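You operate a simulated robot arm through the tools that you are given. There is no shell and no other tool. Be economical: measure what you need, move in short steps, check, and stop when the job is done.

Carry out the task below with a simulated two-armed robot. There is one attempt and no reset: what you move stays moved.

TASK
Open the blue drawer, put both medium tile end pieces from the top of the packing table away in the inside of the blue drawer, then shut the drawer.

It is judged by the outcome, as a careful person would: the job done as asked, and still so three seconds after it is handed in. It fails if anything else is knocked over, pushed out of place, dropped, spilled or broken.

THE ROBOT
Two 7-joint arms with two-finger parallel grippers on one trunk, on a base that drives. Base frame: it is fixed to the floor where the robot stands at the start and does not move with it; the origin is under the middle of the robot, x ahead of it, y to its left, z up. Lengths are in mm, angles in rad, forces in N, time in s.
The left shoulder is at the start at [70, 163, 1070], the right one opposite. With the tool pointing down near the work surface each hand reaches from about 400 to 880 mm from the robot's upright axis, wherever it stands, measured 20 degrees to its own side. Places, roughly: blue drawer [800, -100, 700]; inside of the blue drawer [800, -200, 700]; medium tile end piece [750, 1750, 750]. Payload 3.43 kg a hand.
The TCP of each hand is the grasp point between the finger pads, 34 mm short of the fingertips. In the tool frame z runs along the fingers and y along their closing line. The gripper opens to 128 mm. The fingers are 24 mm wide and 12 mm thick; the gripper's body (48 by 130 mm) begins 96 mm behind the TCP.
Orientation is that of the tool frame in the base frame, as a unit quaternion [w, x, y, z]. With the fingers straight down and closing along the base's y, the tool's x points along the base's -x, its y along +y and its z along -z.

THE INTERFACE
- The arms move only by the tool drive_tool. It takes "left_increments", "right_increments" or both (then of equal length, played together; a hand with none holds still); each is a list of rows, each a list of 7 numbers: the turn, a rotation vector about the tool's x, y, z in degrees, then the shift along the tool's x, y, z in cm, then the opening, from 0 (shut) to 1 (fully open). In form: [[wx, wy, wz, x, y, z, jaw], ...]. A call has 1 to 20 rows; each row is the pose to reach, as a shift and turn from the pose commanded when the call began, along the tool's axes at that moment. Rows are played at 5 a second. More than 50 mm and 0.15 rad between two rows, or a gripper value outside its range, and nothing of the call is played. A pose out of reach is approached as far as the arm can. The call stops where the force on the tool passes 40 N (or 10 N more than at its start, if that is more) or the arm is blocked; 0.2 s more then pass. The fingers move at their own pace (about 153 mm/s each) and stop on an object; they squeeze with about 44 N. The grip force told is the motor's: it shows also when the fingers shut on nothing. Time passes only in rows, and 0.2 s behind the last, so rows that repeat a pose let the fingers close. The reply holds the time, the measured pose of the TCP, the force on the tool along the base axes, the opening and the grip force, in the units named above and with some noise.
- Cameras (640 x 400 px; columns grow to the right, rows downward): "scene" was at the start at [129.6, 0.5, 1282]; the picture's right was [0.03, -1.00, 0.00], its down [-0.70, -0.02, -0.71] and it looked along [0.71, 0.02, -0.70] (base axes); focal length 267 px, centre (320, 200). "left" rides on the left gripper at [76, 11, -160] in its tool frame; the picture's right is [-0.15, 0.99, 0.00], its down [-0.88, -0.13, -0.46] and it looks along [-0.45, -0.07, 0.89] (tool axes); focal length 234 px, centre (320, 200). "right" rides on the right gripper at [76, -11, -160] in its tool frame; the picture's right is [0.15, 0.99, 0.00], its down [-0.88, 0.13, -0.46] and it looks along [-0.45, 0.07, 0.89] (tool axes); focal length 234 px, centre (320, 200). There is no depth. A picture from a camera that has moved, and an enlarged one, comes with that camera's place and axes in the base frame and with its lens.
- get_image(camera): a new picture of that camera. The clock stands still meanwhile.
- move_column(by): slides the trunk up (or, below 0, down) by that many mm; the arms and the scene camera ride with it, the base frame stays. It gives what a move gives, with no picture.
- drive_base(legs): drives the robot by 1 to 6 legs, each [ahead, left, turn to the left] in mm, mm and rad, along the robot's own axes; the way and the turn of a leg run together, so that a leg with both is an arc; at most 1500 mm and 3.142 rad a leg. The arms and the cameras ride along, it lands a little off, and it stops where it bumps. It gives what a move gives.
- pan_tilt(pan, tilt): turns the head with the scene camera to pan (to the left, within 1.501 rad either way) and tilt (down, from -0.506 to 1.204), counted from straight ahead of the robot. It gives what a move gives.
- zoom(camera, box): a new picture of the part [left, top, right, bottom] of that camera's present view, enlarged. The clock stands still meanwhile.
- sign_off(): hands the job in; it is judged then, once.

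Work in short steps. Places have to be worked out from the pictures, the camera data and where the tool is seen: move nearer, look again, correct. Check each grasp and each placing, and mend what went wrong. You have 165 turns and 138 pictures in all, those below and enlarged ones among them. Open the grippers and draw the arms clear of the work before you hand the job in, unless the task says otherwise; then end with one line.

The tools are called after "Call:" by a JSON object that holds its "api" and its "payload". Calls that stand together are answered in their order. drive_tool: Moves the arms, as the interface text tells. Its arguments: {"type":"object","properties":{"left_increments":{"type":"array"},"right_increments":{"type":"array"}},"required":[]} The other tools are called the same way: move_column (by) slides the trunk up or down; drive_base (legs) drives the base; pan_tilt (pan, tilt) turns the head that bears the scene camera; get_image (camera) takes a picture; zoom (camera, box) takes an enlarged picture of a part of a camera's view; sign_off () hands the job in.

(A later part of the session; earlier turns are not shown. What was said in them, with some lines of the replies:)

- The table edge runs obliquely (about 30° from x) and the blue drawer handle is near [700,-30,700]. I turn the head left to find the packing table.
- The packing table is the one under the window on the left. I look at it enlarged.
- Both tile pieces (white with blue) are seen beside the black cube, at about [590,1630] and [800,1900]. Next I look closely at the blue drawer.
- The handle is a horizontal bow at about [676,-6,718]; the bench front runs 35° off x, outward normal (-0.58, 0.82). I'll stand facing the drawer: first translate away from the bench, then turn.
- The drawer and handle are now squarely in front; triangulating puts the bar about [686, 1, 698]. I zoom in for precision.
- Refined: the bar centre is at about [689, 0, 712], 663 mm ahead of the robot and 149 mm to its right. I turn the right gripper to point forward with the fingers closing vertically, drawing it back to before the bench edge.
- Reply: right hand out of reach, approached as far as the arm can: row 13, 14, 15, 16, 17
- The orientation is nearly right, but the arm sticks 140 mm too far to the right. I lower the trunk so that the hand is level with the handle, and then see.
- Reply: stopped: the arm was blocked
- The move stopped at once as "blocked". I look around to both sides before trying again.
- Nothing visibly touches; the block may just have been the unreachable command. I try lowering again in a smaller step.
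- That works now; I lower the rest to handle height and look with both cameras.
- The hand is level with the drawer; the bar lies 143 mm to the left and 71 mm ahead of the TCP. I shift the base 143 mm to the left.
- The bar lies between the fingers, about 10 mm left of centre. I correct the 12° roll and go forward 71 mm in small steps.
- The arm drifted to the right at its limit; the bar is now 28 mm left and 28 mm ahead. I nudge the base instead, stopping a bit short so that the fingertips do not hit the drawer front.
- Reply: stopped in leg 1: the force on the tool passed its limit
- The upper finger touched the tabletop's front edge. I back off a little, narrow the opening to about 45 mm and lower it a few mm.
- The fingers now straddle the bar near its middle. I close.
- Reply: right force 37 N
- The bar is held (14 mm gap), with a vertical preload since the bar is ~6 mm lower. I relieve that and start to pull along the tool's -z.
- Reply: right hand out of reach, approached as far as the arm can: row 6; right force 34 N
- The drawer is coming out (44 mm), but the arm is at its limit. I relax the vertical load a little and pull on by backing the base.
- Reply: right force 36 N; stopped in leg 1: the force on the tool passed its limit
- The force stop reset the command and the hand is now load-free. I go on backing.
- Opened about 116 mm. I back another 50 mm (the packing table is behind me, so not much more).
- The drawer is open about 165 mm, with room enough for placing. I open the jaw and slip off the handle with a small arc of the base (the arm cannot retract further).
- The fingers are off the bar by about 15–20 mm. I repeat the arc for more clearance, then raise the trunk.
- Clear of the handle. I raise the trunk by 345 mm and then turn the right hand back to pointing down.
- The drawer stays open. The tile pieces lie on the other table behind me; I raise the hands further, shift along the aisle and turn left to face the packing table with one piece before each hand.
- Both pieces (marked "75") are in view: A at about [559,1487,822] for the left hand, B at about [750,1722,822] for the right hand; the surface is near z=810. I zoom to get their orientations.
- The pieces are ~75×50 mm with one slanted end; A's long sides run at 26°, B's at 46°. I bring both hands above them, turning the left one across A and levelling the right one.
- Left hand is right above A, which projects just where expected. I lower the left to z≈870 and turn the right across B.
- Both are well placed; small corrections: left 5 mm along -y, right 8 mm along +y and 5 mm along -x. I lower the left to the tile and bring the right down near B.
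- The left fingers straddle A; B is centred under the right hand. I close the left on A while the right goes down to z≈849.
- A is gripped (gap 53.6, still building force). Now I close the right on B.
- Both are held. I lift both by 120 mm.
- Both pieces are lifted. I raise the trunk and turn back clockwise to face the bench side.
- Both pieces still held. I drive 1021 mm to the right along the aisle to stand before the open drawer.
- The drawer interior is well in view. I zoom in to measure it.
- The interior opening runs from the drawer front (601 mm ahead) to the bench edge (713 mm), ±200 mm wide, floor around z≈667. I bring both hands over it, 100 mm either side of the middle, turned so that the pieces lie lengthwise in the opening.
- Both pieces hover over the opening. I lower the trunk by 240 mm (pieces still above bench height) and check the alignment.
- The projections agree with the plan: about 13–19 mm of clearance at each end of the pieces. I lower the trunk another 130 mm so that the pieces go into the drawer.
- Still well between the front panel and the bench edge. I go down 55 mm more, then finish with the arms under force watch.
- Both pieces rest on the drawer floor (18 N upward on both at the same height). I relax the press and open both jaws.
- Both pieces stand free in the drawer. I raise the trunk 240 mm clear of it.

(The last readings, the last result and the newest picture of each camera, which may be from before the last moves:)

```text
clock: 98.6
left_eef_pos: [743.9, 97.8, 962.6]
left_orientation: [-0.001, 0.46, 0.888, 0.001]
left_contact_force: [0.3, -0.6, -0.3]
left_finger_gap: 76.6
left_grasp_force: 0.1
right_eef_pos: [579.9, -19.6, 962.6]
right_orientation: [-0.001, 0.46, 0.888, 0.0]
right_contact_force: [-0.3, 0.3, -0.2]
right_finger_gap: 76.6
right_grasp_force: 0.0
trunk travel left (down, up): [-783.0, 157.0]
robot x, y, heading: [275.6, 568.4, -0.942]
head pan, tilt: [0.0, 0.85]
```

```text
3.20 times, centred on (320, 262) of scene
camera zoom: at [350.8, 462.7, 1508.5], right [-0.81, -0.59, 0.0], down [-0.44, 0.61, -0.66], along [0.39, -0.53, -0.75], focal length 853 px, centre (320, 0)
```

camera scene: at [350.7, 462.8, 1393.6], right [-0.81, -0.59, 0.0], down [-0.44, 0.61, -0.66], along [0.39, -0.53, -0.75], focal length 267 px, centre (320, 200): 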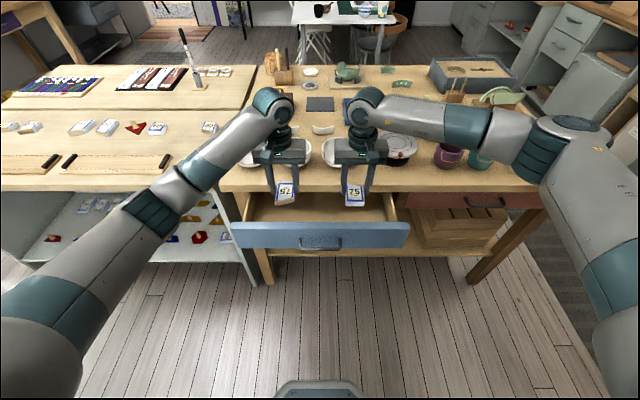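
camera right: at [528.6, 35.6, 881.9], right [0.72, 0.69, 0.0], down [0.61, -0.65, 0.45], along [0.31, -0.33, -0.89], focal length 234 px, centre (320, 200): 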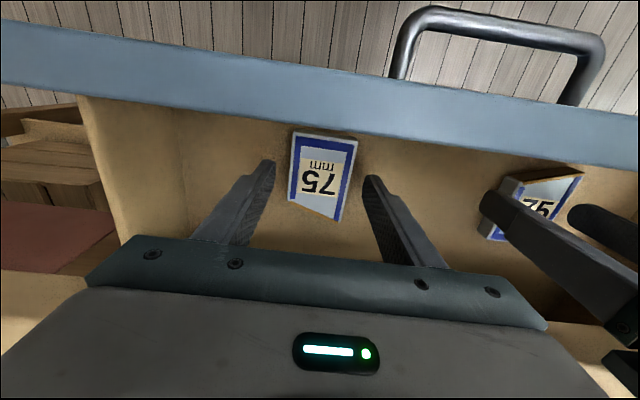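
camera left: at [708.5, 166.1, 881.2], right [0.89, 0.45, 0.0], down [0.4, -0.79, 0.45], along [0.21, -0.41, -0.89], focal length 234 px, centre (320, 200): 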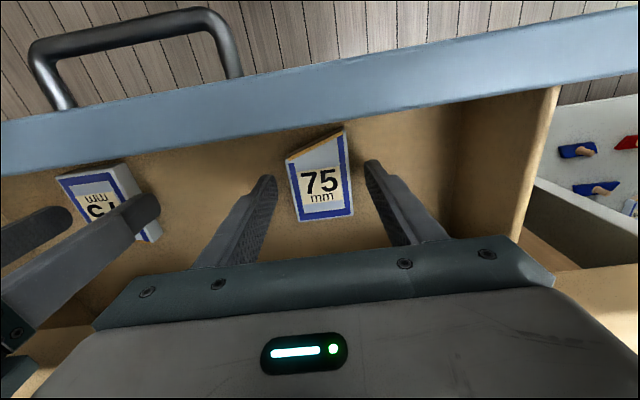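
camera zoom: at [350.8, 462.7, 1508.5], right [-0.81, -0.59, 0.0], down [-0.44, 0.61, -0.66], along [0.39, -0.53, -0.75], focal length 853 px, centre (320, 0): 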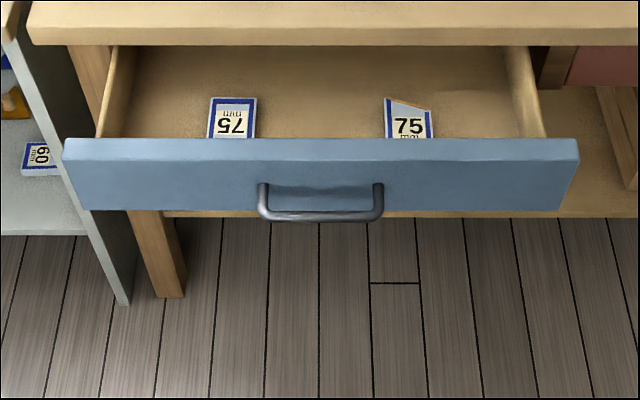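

Both pieces lie flat in the drawer. The bar is 537 mm ahead in the middle. I draw both hands back before the handle, close the right jaw, and lift the left out of the way.

Call:
{"api": "drive_tool", "payload": {"left_increments": [[0, 0, 0, 2, 2.5, -2, 0.6], [0, 0, 0, 4, 5, -4, 0.6], [0, 0, 0, 6, 7.5, -6, 0.6], [0, 0, 0, 8, 10, -8, 0.6], [0, 0, 0, 10, 12.5, -10, 0.6], [0, 0, 0, 12, 15, -12, 0.6], [0, 0, 0, 12, 15, -14, 0.6]], "right_increments": [[0, 0, 0, 3, 1, 0, 0.4], [0, 0, 0, 6, 2.3, 0, 0.2], [0, 0, 0, 9, 3.5, 0, 0], [0, 0, 0, 12, 4.7, 0, 0], [0, 0, 0, 15, 5.8, 0, 0], [0, 0, 0, 18, 7, 0, 0], [0, 0, 0, 19, 7, 0, 0]]}}

Call:
{"api": "get_image", "payload": {"camera": "scene"}}

```text
clock: 100.2
left_eef_pos: [797.0, 281.8, 1102.0]
left_orientation: [-0.001, 0.46, 0.888, 0.001]
left_contact_force: [-0.5, -0.2, -1.1]
left_finger_gap: 77.0
left_grasp_force: 0.0
right_eef_pos: [526.6, 176.1, 963.7]
right_orientation: [0.0, 0.461, 0.887, 0.001]
right_contact_force: [0.3, -0.2, 0.1]
right_finger_gap: 0.0
right_grasp_force: 33.4
trunk travel left (down, up): [-783.0, 157.0]
robot x, y, heading: [279.0, 573.1, -0.947]
head pan, tilt: [0.0, 0.85]
```

```text
71 pictures are left
camera scene: at [349.7, 461.8, 1508.5], right [-0.81, -0.59, 0.0], down [-0.44, 0.61, -0.66], along [0.39, -0.53, -0.75], focal length 267 px, centre (320, 200)
```

scene: 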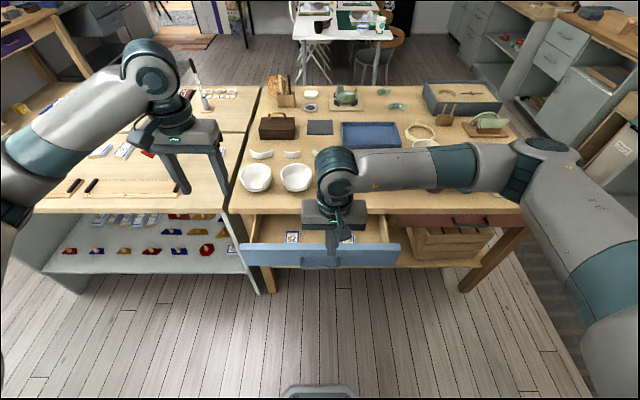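

The right hand (shut) is 70 mm before the bar. I lower the trunk to bring its fingertips to bar height.

Call:
{"api": "move_column", "payload": {"by": -251}}

Call:
{"api": "get_image", "payload": {"camera": "right"}}

Call:
{"api": "get_image", "payload": {"camera": "scene"}}

```text
clock: 102.8
left_eef_pos: [797.5, 282.8, 851.2]
left_orientation: [0.0, 0.459, 0.889, 0.0]
left_contact_force: [0.6, 0.2, -0.3]
left_finger_gap: 76.7
left_grasp_force: 0.1
right_eef_pos: [526.9, 176.8, 711.5]
right_orientation: [0.0, 0.46, 0.888, -0.001]
right_contact_force: [0.1, -0.1, -0.1]
right_finger_gap: 0.0
right_grasp_force: 33.1
trunk travel left (down, up): [-532.0, 408.0]
robot x, y, heading: [276.2, 573.0, -0.942]
head pan, tilt: [0.0, 0.85]
```

```text
70 pictures are left
camera right: at [475.5, 231.0, 871.9], right [0.72, 0.69, 0.0], down [0.61, -0.65, 0.45], along [0.31, -0.33, -0.89], focal length 234 px, centre (320, 200)
```

right: 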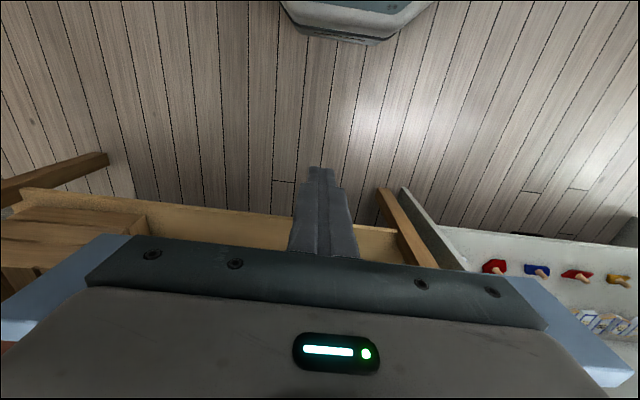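

```text
69 pictures are left
camera scene: at [350.5, 463.2, 1257.6], right [-0.81, -0.59, 0.0], down [-0.44, 0.61, -0.66], along [0.39, -0.53, -0.75], focal length 267 px, centre (320, 200)
```

scene: 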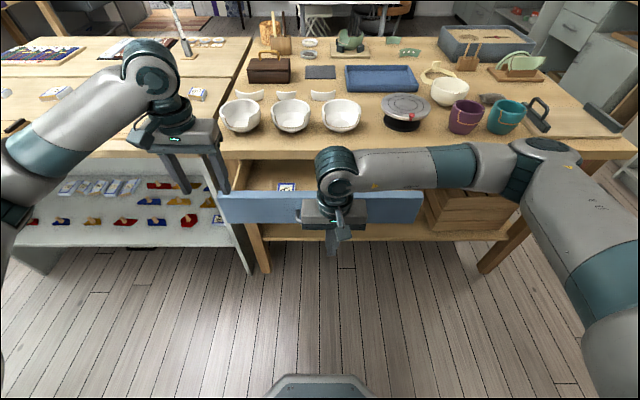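

The fingers are at bar height before the handle, with room above the bench edge. I push slowly along tool -x, first 130 mm.

Call:
{"api": "drive_tool", "payload": {"right_increments": [[0, 0, 0, -1.5, 0, 0, 0], [0, 0, 0, -3, 0, 0, 0], [0, 0, 0, -4, 0, 0, 0], [0, 0, 0, -4.7, 0, 0, 0], [0, 0, 0, -5.4, 0, 0, 0], [0, 0, 0, -6.1, 0, 0, 0], [0, 0, 0, -6.8, 0, 0, 0], [0, 0, 0, -7.5, 0, 0, 0], [0, 0, 0, -8.2, 0, 0, 0], [0, 0, 0, -8.9, 0, 0, 0], [0, 0, 0, -9.6, 0, 0, 0], [0, 0, 0, -10.3, 0, 0, 0], [0, 0, 0, -11, 0, 0, 0], [0, 0, 0, -11.7, 0, 0, 0], [0, 0, 0, -12.4, 0, 0, 0], [0, 0, 0, -13, 0, 0, 0]]}}

Call:
{"api": "get_image", "payload": {"camera": "scene"}}

Call:
{"api": "get_image", "payload": {"camera": "right"}}

```text
clock: 106.2
left_eef_pos: [797.7, 280.8, 850.9]
left_orientation: [0.001, 0.459, 0.888, 0.001]
left_contact_force: [-0.3, 0.0, 0.0]
left_finger_gap: 77.1
left_grasp_force: 0.0
right_eef_pos: [602.8, 70.6, 712.3]
right_orientation: [-0.001, 0.461, 0.888, 0.0]
right_contact_force: [-0.1, 1.0, -0.7]
right_finger_gap: 0.2
right_grasp_force: 33.4
trunk travel left (down, up): [-532.0, 408.0]
robot x, y, heading: [275.2, 572.0, -0.941]
head pan, tilt: [0.0, 0.85]
```

```text
68 pictures are left
camera scene: at [350.8, 462.9, 1257.5], right [-0.81, -0.59, 0.0], down [-0.44, 0.61, -0.66], along [0.39, -0.53, -0.75], focal length 267 px, centre (320, 200)
```

scene: 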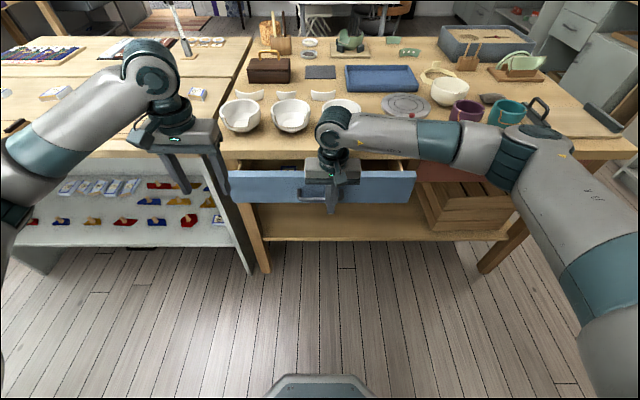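

```text
67 pictures are left
camera right: at [550.8, 124.6, 871.5], right [0.72, 0.69, 0.0], down [0.61, -0.65, 0.45], along [0.31, -0.33, -0.89], focal length 234 px, centre (320, 200)
```

right: 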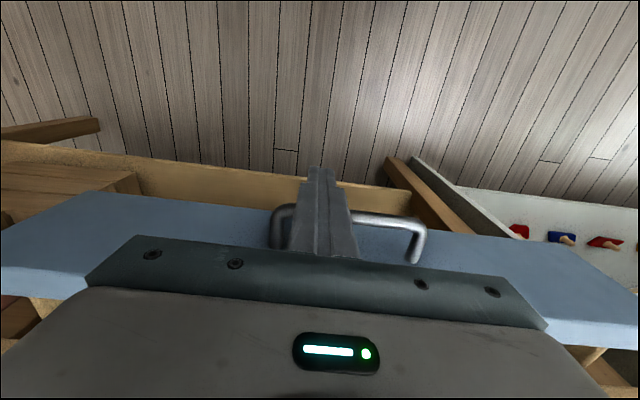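

The drawer is following the push. About 88 mm remain; I go on slowly.

Call:
{"api": "drive_tool", "payload": {"right_increments": [[0, 0, 0, -0.6, 0, 0, 0], [0, 0, 0, -1.2, 0, 0, 0], [0, 0, 0, -1.8, 0, 0, 0], [0, 0, 0, -2.4, 0, 0, 0], [0, 0, 0, -3, 0, 0, 0], [0, 0, 0, -3.6, 0, 0, 0], [0, 0, 0, -4.2, 0, 0, 0], [0, 0, 0, -4.8, 0, 0, 0], [0, 0, 0, -5.4, 0, 0, 0], [0, 0, 0, -6, 0, 0, 0], [0, 0, 0, -6.5, 0, 0, 0], [0, 0, 0, -7, 0, 0, 0]]}}

Call:
{"api": "get_image", "payload": {"camera": "scene"}}

Call:
{"api": "get_image", "payload": {"camera": "right"}}

```text
clock: 108.8
left_eef_pos: [799.0, 280.3, 851.4]
left_orientation: [0.0, 0.459, 0.888, 0.001]
left_contact_force: [-0.2, 0.1, -0.1]
left_finger_gap: 76.8
left_grasp_force: 0.0
right_eef_pos: [642.9, 13.6, 712.5]
right_orientation: [0.0, 0.46, 0.888, 0.001]
right_contact_force: [-0.5, 0.0, 1.1]
right_finger_gap: 0.0
right_grasp_force: 33.4
trunk travel left (down, up): [-532.0, 408.0]
robot x, y, heading: [276.3, 567.7, -0.939]
head pan, tilt: [0.0, 0.85]
```

```text
66 pictures are left
camera scene: at [350.8, 463.0, 1257.5], right [-0.81, -0.59, 0.0], down [-0.44, 0.61, -0.66], along [0.39, -0.53, -0.75], focal length 267 px, centre (320, 200)
```

scene: 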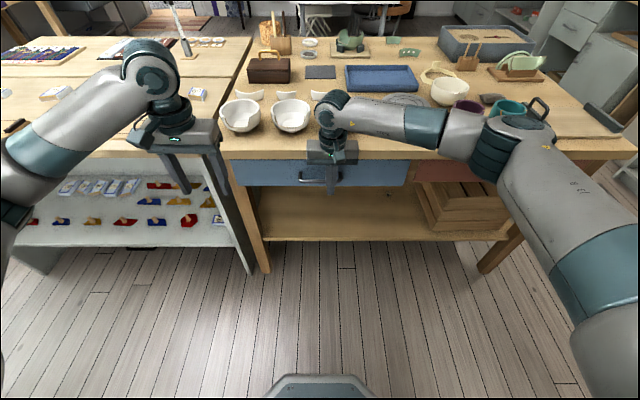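

```text
65 pictures are left
camera right: at [590.9, 67.2, 871.5], right [0.72, 0.69, 0.0], down [0.61, -0.65, 0.45], along [0.31, -0.33, -0.89], focal length 234 px, centre (320, 200)
```

right: 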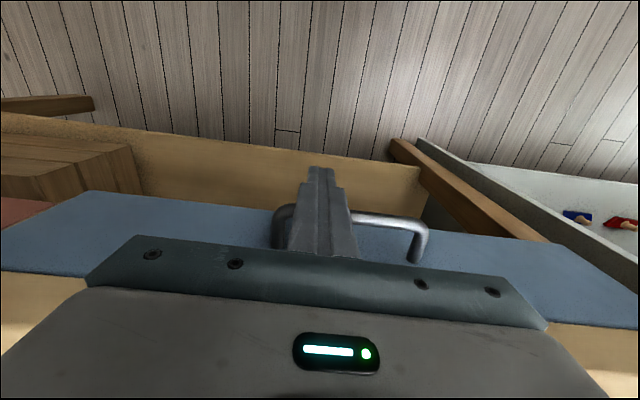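

About 18 mm remain. I push on in 3 mm steps until resistance shows.

Call:
{"api": "drive_tool", "payload": {"right_increments": [[0, 0, 0, -0.4, 0, 0, 0], [0, 0, 0, -0.8, 0, 0, 0], [0, 0, 0, -1.2, 0, 0, 0], [0, 0, 0, -1.5, 0, 0, 0], [0, 0, 0, -1.8, 0, 0, 0], [0, 0, 0, -2.1, 0, 0, 0], [0, 0, 0, -2.4, 0, 0, 0]]}}

Call:
{"api": "get_image", "payload": {"camera": "right"}}

Call:
{"api": "zoom", "payload": {"camera": "scene", "box": [210, 110, 450, 260]}}

```text
clock: 110.4
left_eef_pos: [797.6, 283.5, 851.0]
left_orientation: [0.0, 0.459, 0.888, 0.0]
left_contact_force: [-0.8, -0.7, -0.4]
left_finger_gap: 76.9
left_grasp_force: 0.1
right_eef_pos: [655.4, -4.1, 711.7]
right_orientation: [-0.002, 0.46, 0.888, 0.001]
right_contact_force: [-11.4, 11.8, 0.7]
right_finger_gap: 0.3
right_grasp_force: 32.7
trunk travel left (down, up): [-532.0, 408.0]
robot x, y, heading: [274.2, 570.2, -0.942]
head pan, tilt: [0.0, 0.85]
```

```text
64 pictures are left
camera right: at [603.4, 49.6, 871.7], right [0.72, 0.69, 0.0], down [0.62, -0.65, 0.45], along [0.31, -0.33, -0.89], focal length 234 px, centre (320, 200)
```

right: 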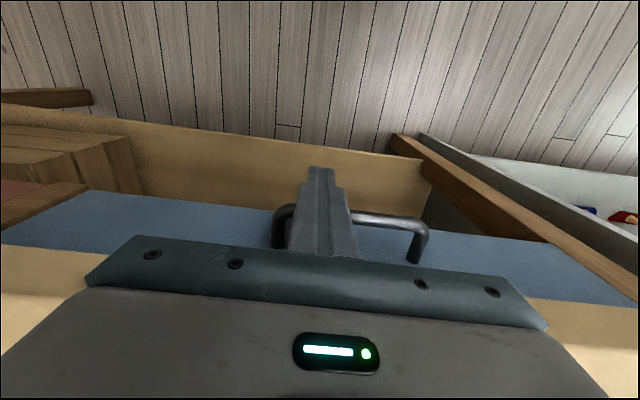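

```text
2.67 times, centred on (330, 185) of scene
camera zoom: at [349.4, 464.5, 1257.7], right [-0.81, -0.59, 0.0], down [-0.44, 0.61, -0.66], along [0.39, -0.53, -0.75], focal length 711 px, centre (293, 240)
```

zoom: 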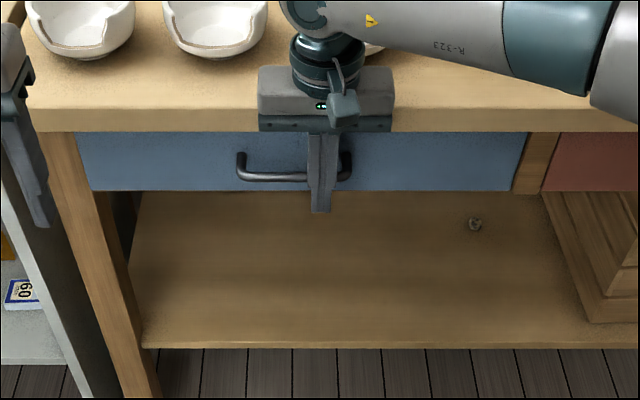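

The drawer is shut against its stop (16 N, d matching the starting position) and looks flush. I draw the right hand straight back.

Call:
{"api": "drive_tool", "payload": {"right_increments": [[0, 0, 0, 2, 0, 0, 0], [0, 0, 0, 5, 0, 0, 0], [0, 0, 0, 9, 0, 0, 0], [0, 0, 0, 13, 0, 0, 0], [0, 0, 0, 17, 0, 0, 0], [0, 0, 0, 21, 0, 0, 0.5], [0, 0, 0, 21, 0, 0, 0.8]]}}

Call:
{"api": "move_column", "payload": {"by": 250}}

Call:
{"api": "get_image", "payload": {"camera": "scene"}}

Call:
{"api": "zoom", "payload": {"camera": "scene", "box": [210, 190, 410, 315]}}

```text
clock: 112.0
left_eef_pos: [798.1, 282.2, 850.4]
left_orientation: [0.0, 0.459, 0.888, 0.0]
left_contact_force: [0.5, 0.5, 0.1]
left_finger_gap: 76.6
left_grasp_force: 0.1
right_eef_pos: [536.2, 165.6, 711.4]
right_orientation: [-0.001, 0.461, 0.887, 0.0]
right_contact_force: [-0.2, -0.1, 0.7]
right_finger_gap: 102.3
right_grasp_force: 0.0
trunk travel left (down, up): [-532.0, 408.0]
robot x, y, heading: [280.7, 567.0, -0.947]
head pan, tilt: [0.0, 0.85]
```

```text
clock: 114.6
left_eef_pos: [797.8, 281.6, 1102.1]
left_orientation: [0.0, 0.459, 0.888, 0.0]
left_contact_force: [-0.5, -0.3, 0.5]
left_finger_gap: 76.9
left_grasp_force: 0.1
right_eef_pos: [536.2, 165.9, 961.5]
right_orientation: [-0.001, 0.46, 0.888, 0.0]
right_contact_force: [1.1, -0.1, -1.2]
right_finger_gap: 102.4
right_grasp_force: 0.0
trunk travel left (down, up): [-782.0, 158.0]
robot x, y, heading: [278.6, 570.5, -0.941]
head pan, tilt: [0.0, 0.85]
```

```text
62 pictures are left
camera scene: at [350.8, 462.9, 1507.5], right [-0.81, -0.59, 0.0], down [-0.44, 0.61, -0.66], along [0.39, -0.53, -0.75], focal length 267 px, centre (320, 200)
```

scene: 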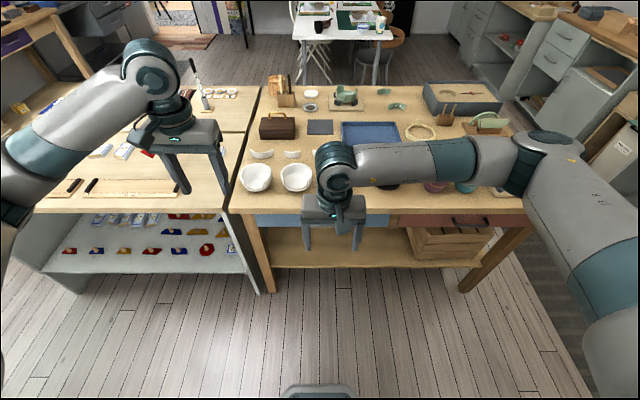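

```text
3.20 times, centred on (310, 252) of scene
camera zoom: at [350.8, 462.9, 1507.5], right [-0.81, -0.59, 0.0], down [-0.44, 0.61, -0.66], along [0.39, -0.53, -0.75], focal length 853 px, centre (352, 32)
```

zoom: 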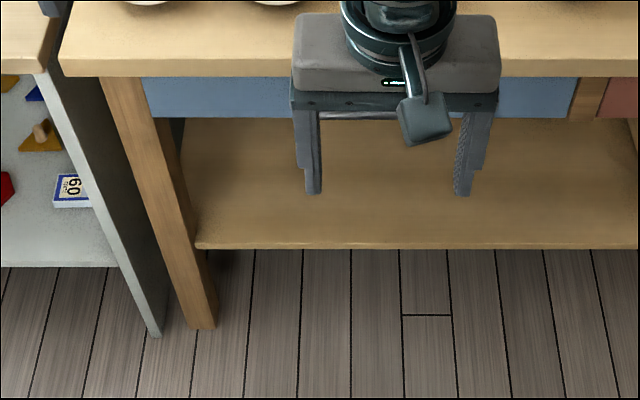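

The drawer is shut. I shift the right hand aside to see the front and the bowls once more.

Call:
{"api": "drive_tool", "payload": {"right_increments": [[0, 0, 0, 0, -4, -2, 0.8], [0, 0, 0, 0, -8, -4, 0.8], [0, 0, 0, 0, -12, -6, 0.8], [0, 0, 0, 0, -16, -8, 0.8], [0, 0, 0, 0, -20, -10, 0.8], [0, 0, 0, 0, -22, -10, 0.8]]}}

Call:
{"api": "zoom", "payload": {"camera": "scene", "box": [210, 140, 450, 290]}}

```text
clock: 116.0
left_eef_pos: [797.3, 281.6, 1100.9]
left_orientation: [0.0, 0.46, 0.888, 0.0]
left_contact_force: [0.3, 0.5, -0.2]
left_finger_gap: 76.7
left_grasp_force: 0.0
right_eef_pos: [355.0, 38.8, 1062.2]
right_orientation: [-0.001, 0.46, 0.888, 0.0]
right_contact_force: [0.1, -0.2, -0.3]
right_finger_gap: 102.1
right_grasp_force: 0.1
trunk travel left (down, up): [-782.0, 158.0]
robot x, y, heading: [279.7, 569.6, -0.943]
head pan, tilt: [0.0, 0.85]
```

```text
2.67 times, centred on (330, 215) of scene
camera zoom: at [350.2, 462.8, 1507.6], right [-0.81, -0.59, 0.0], down [-0.44, 0.61, -0.66], along [0.39, -0.53, -0.75], focal length 711 px, centre (293, 160)
```

zoom: 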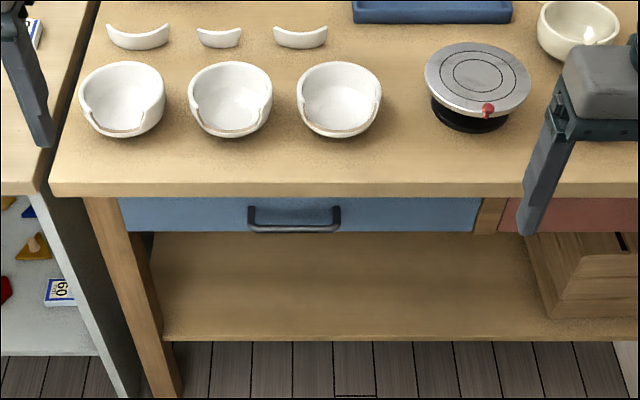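

The blue drawer is fully shut, flush with the red one. The bowls and everything else are undisturbed, and both hands are open and clear, so I hand the job in.

Call:
{"api": "sign_off", "payload": {}}

```text
The job is handed in.
```

Both medium (75 mm) tile end pieces from the packing table are lying flat inside the blue drawer. The drawer is shut, and nothing else looks disturbed.
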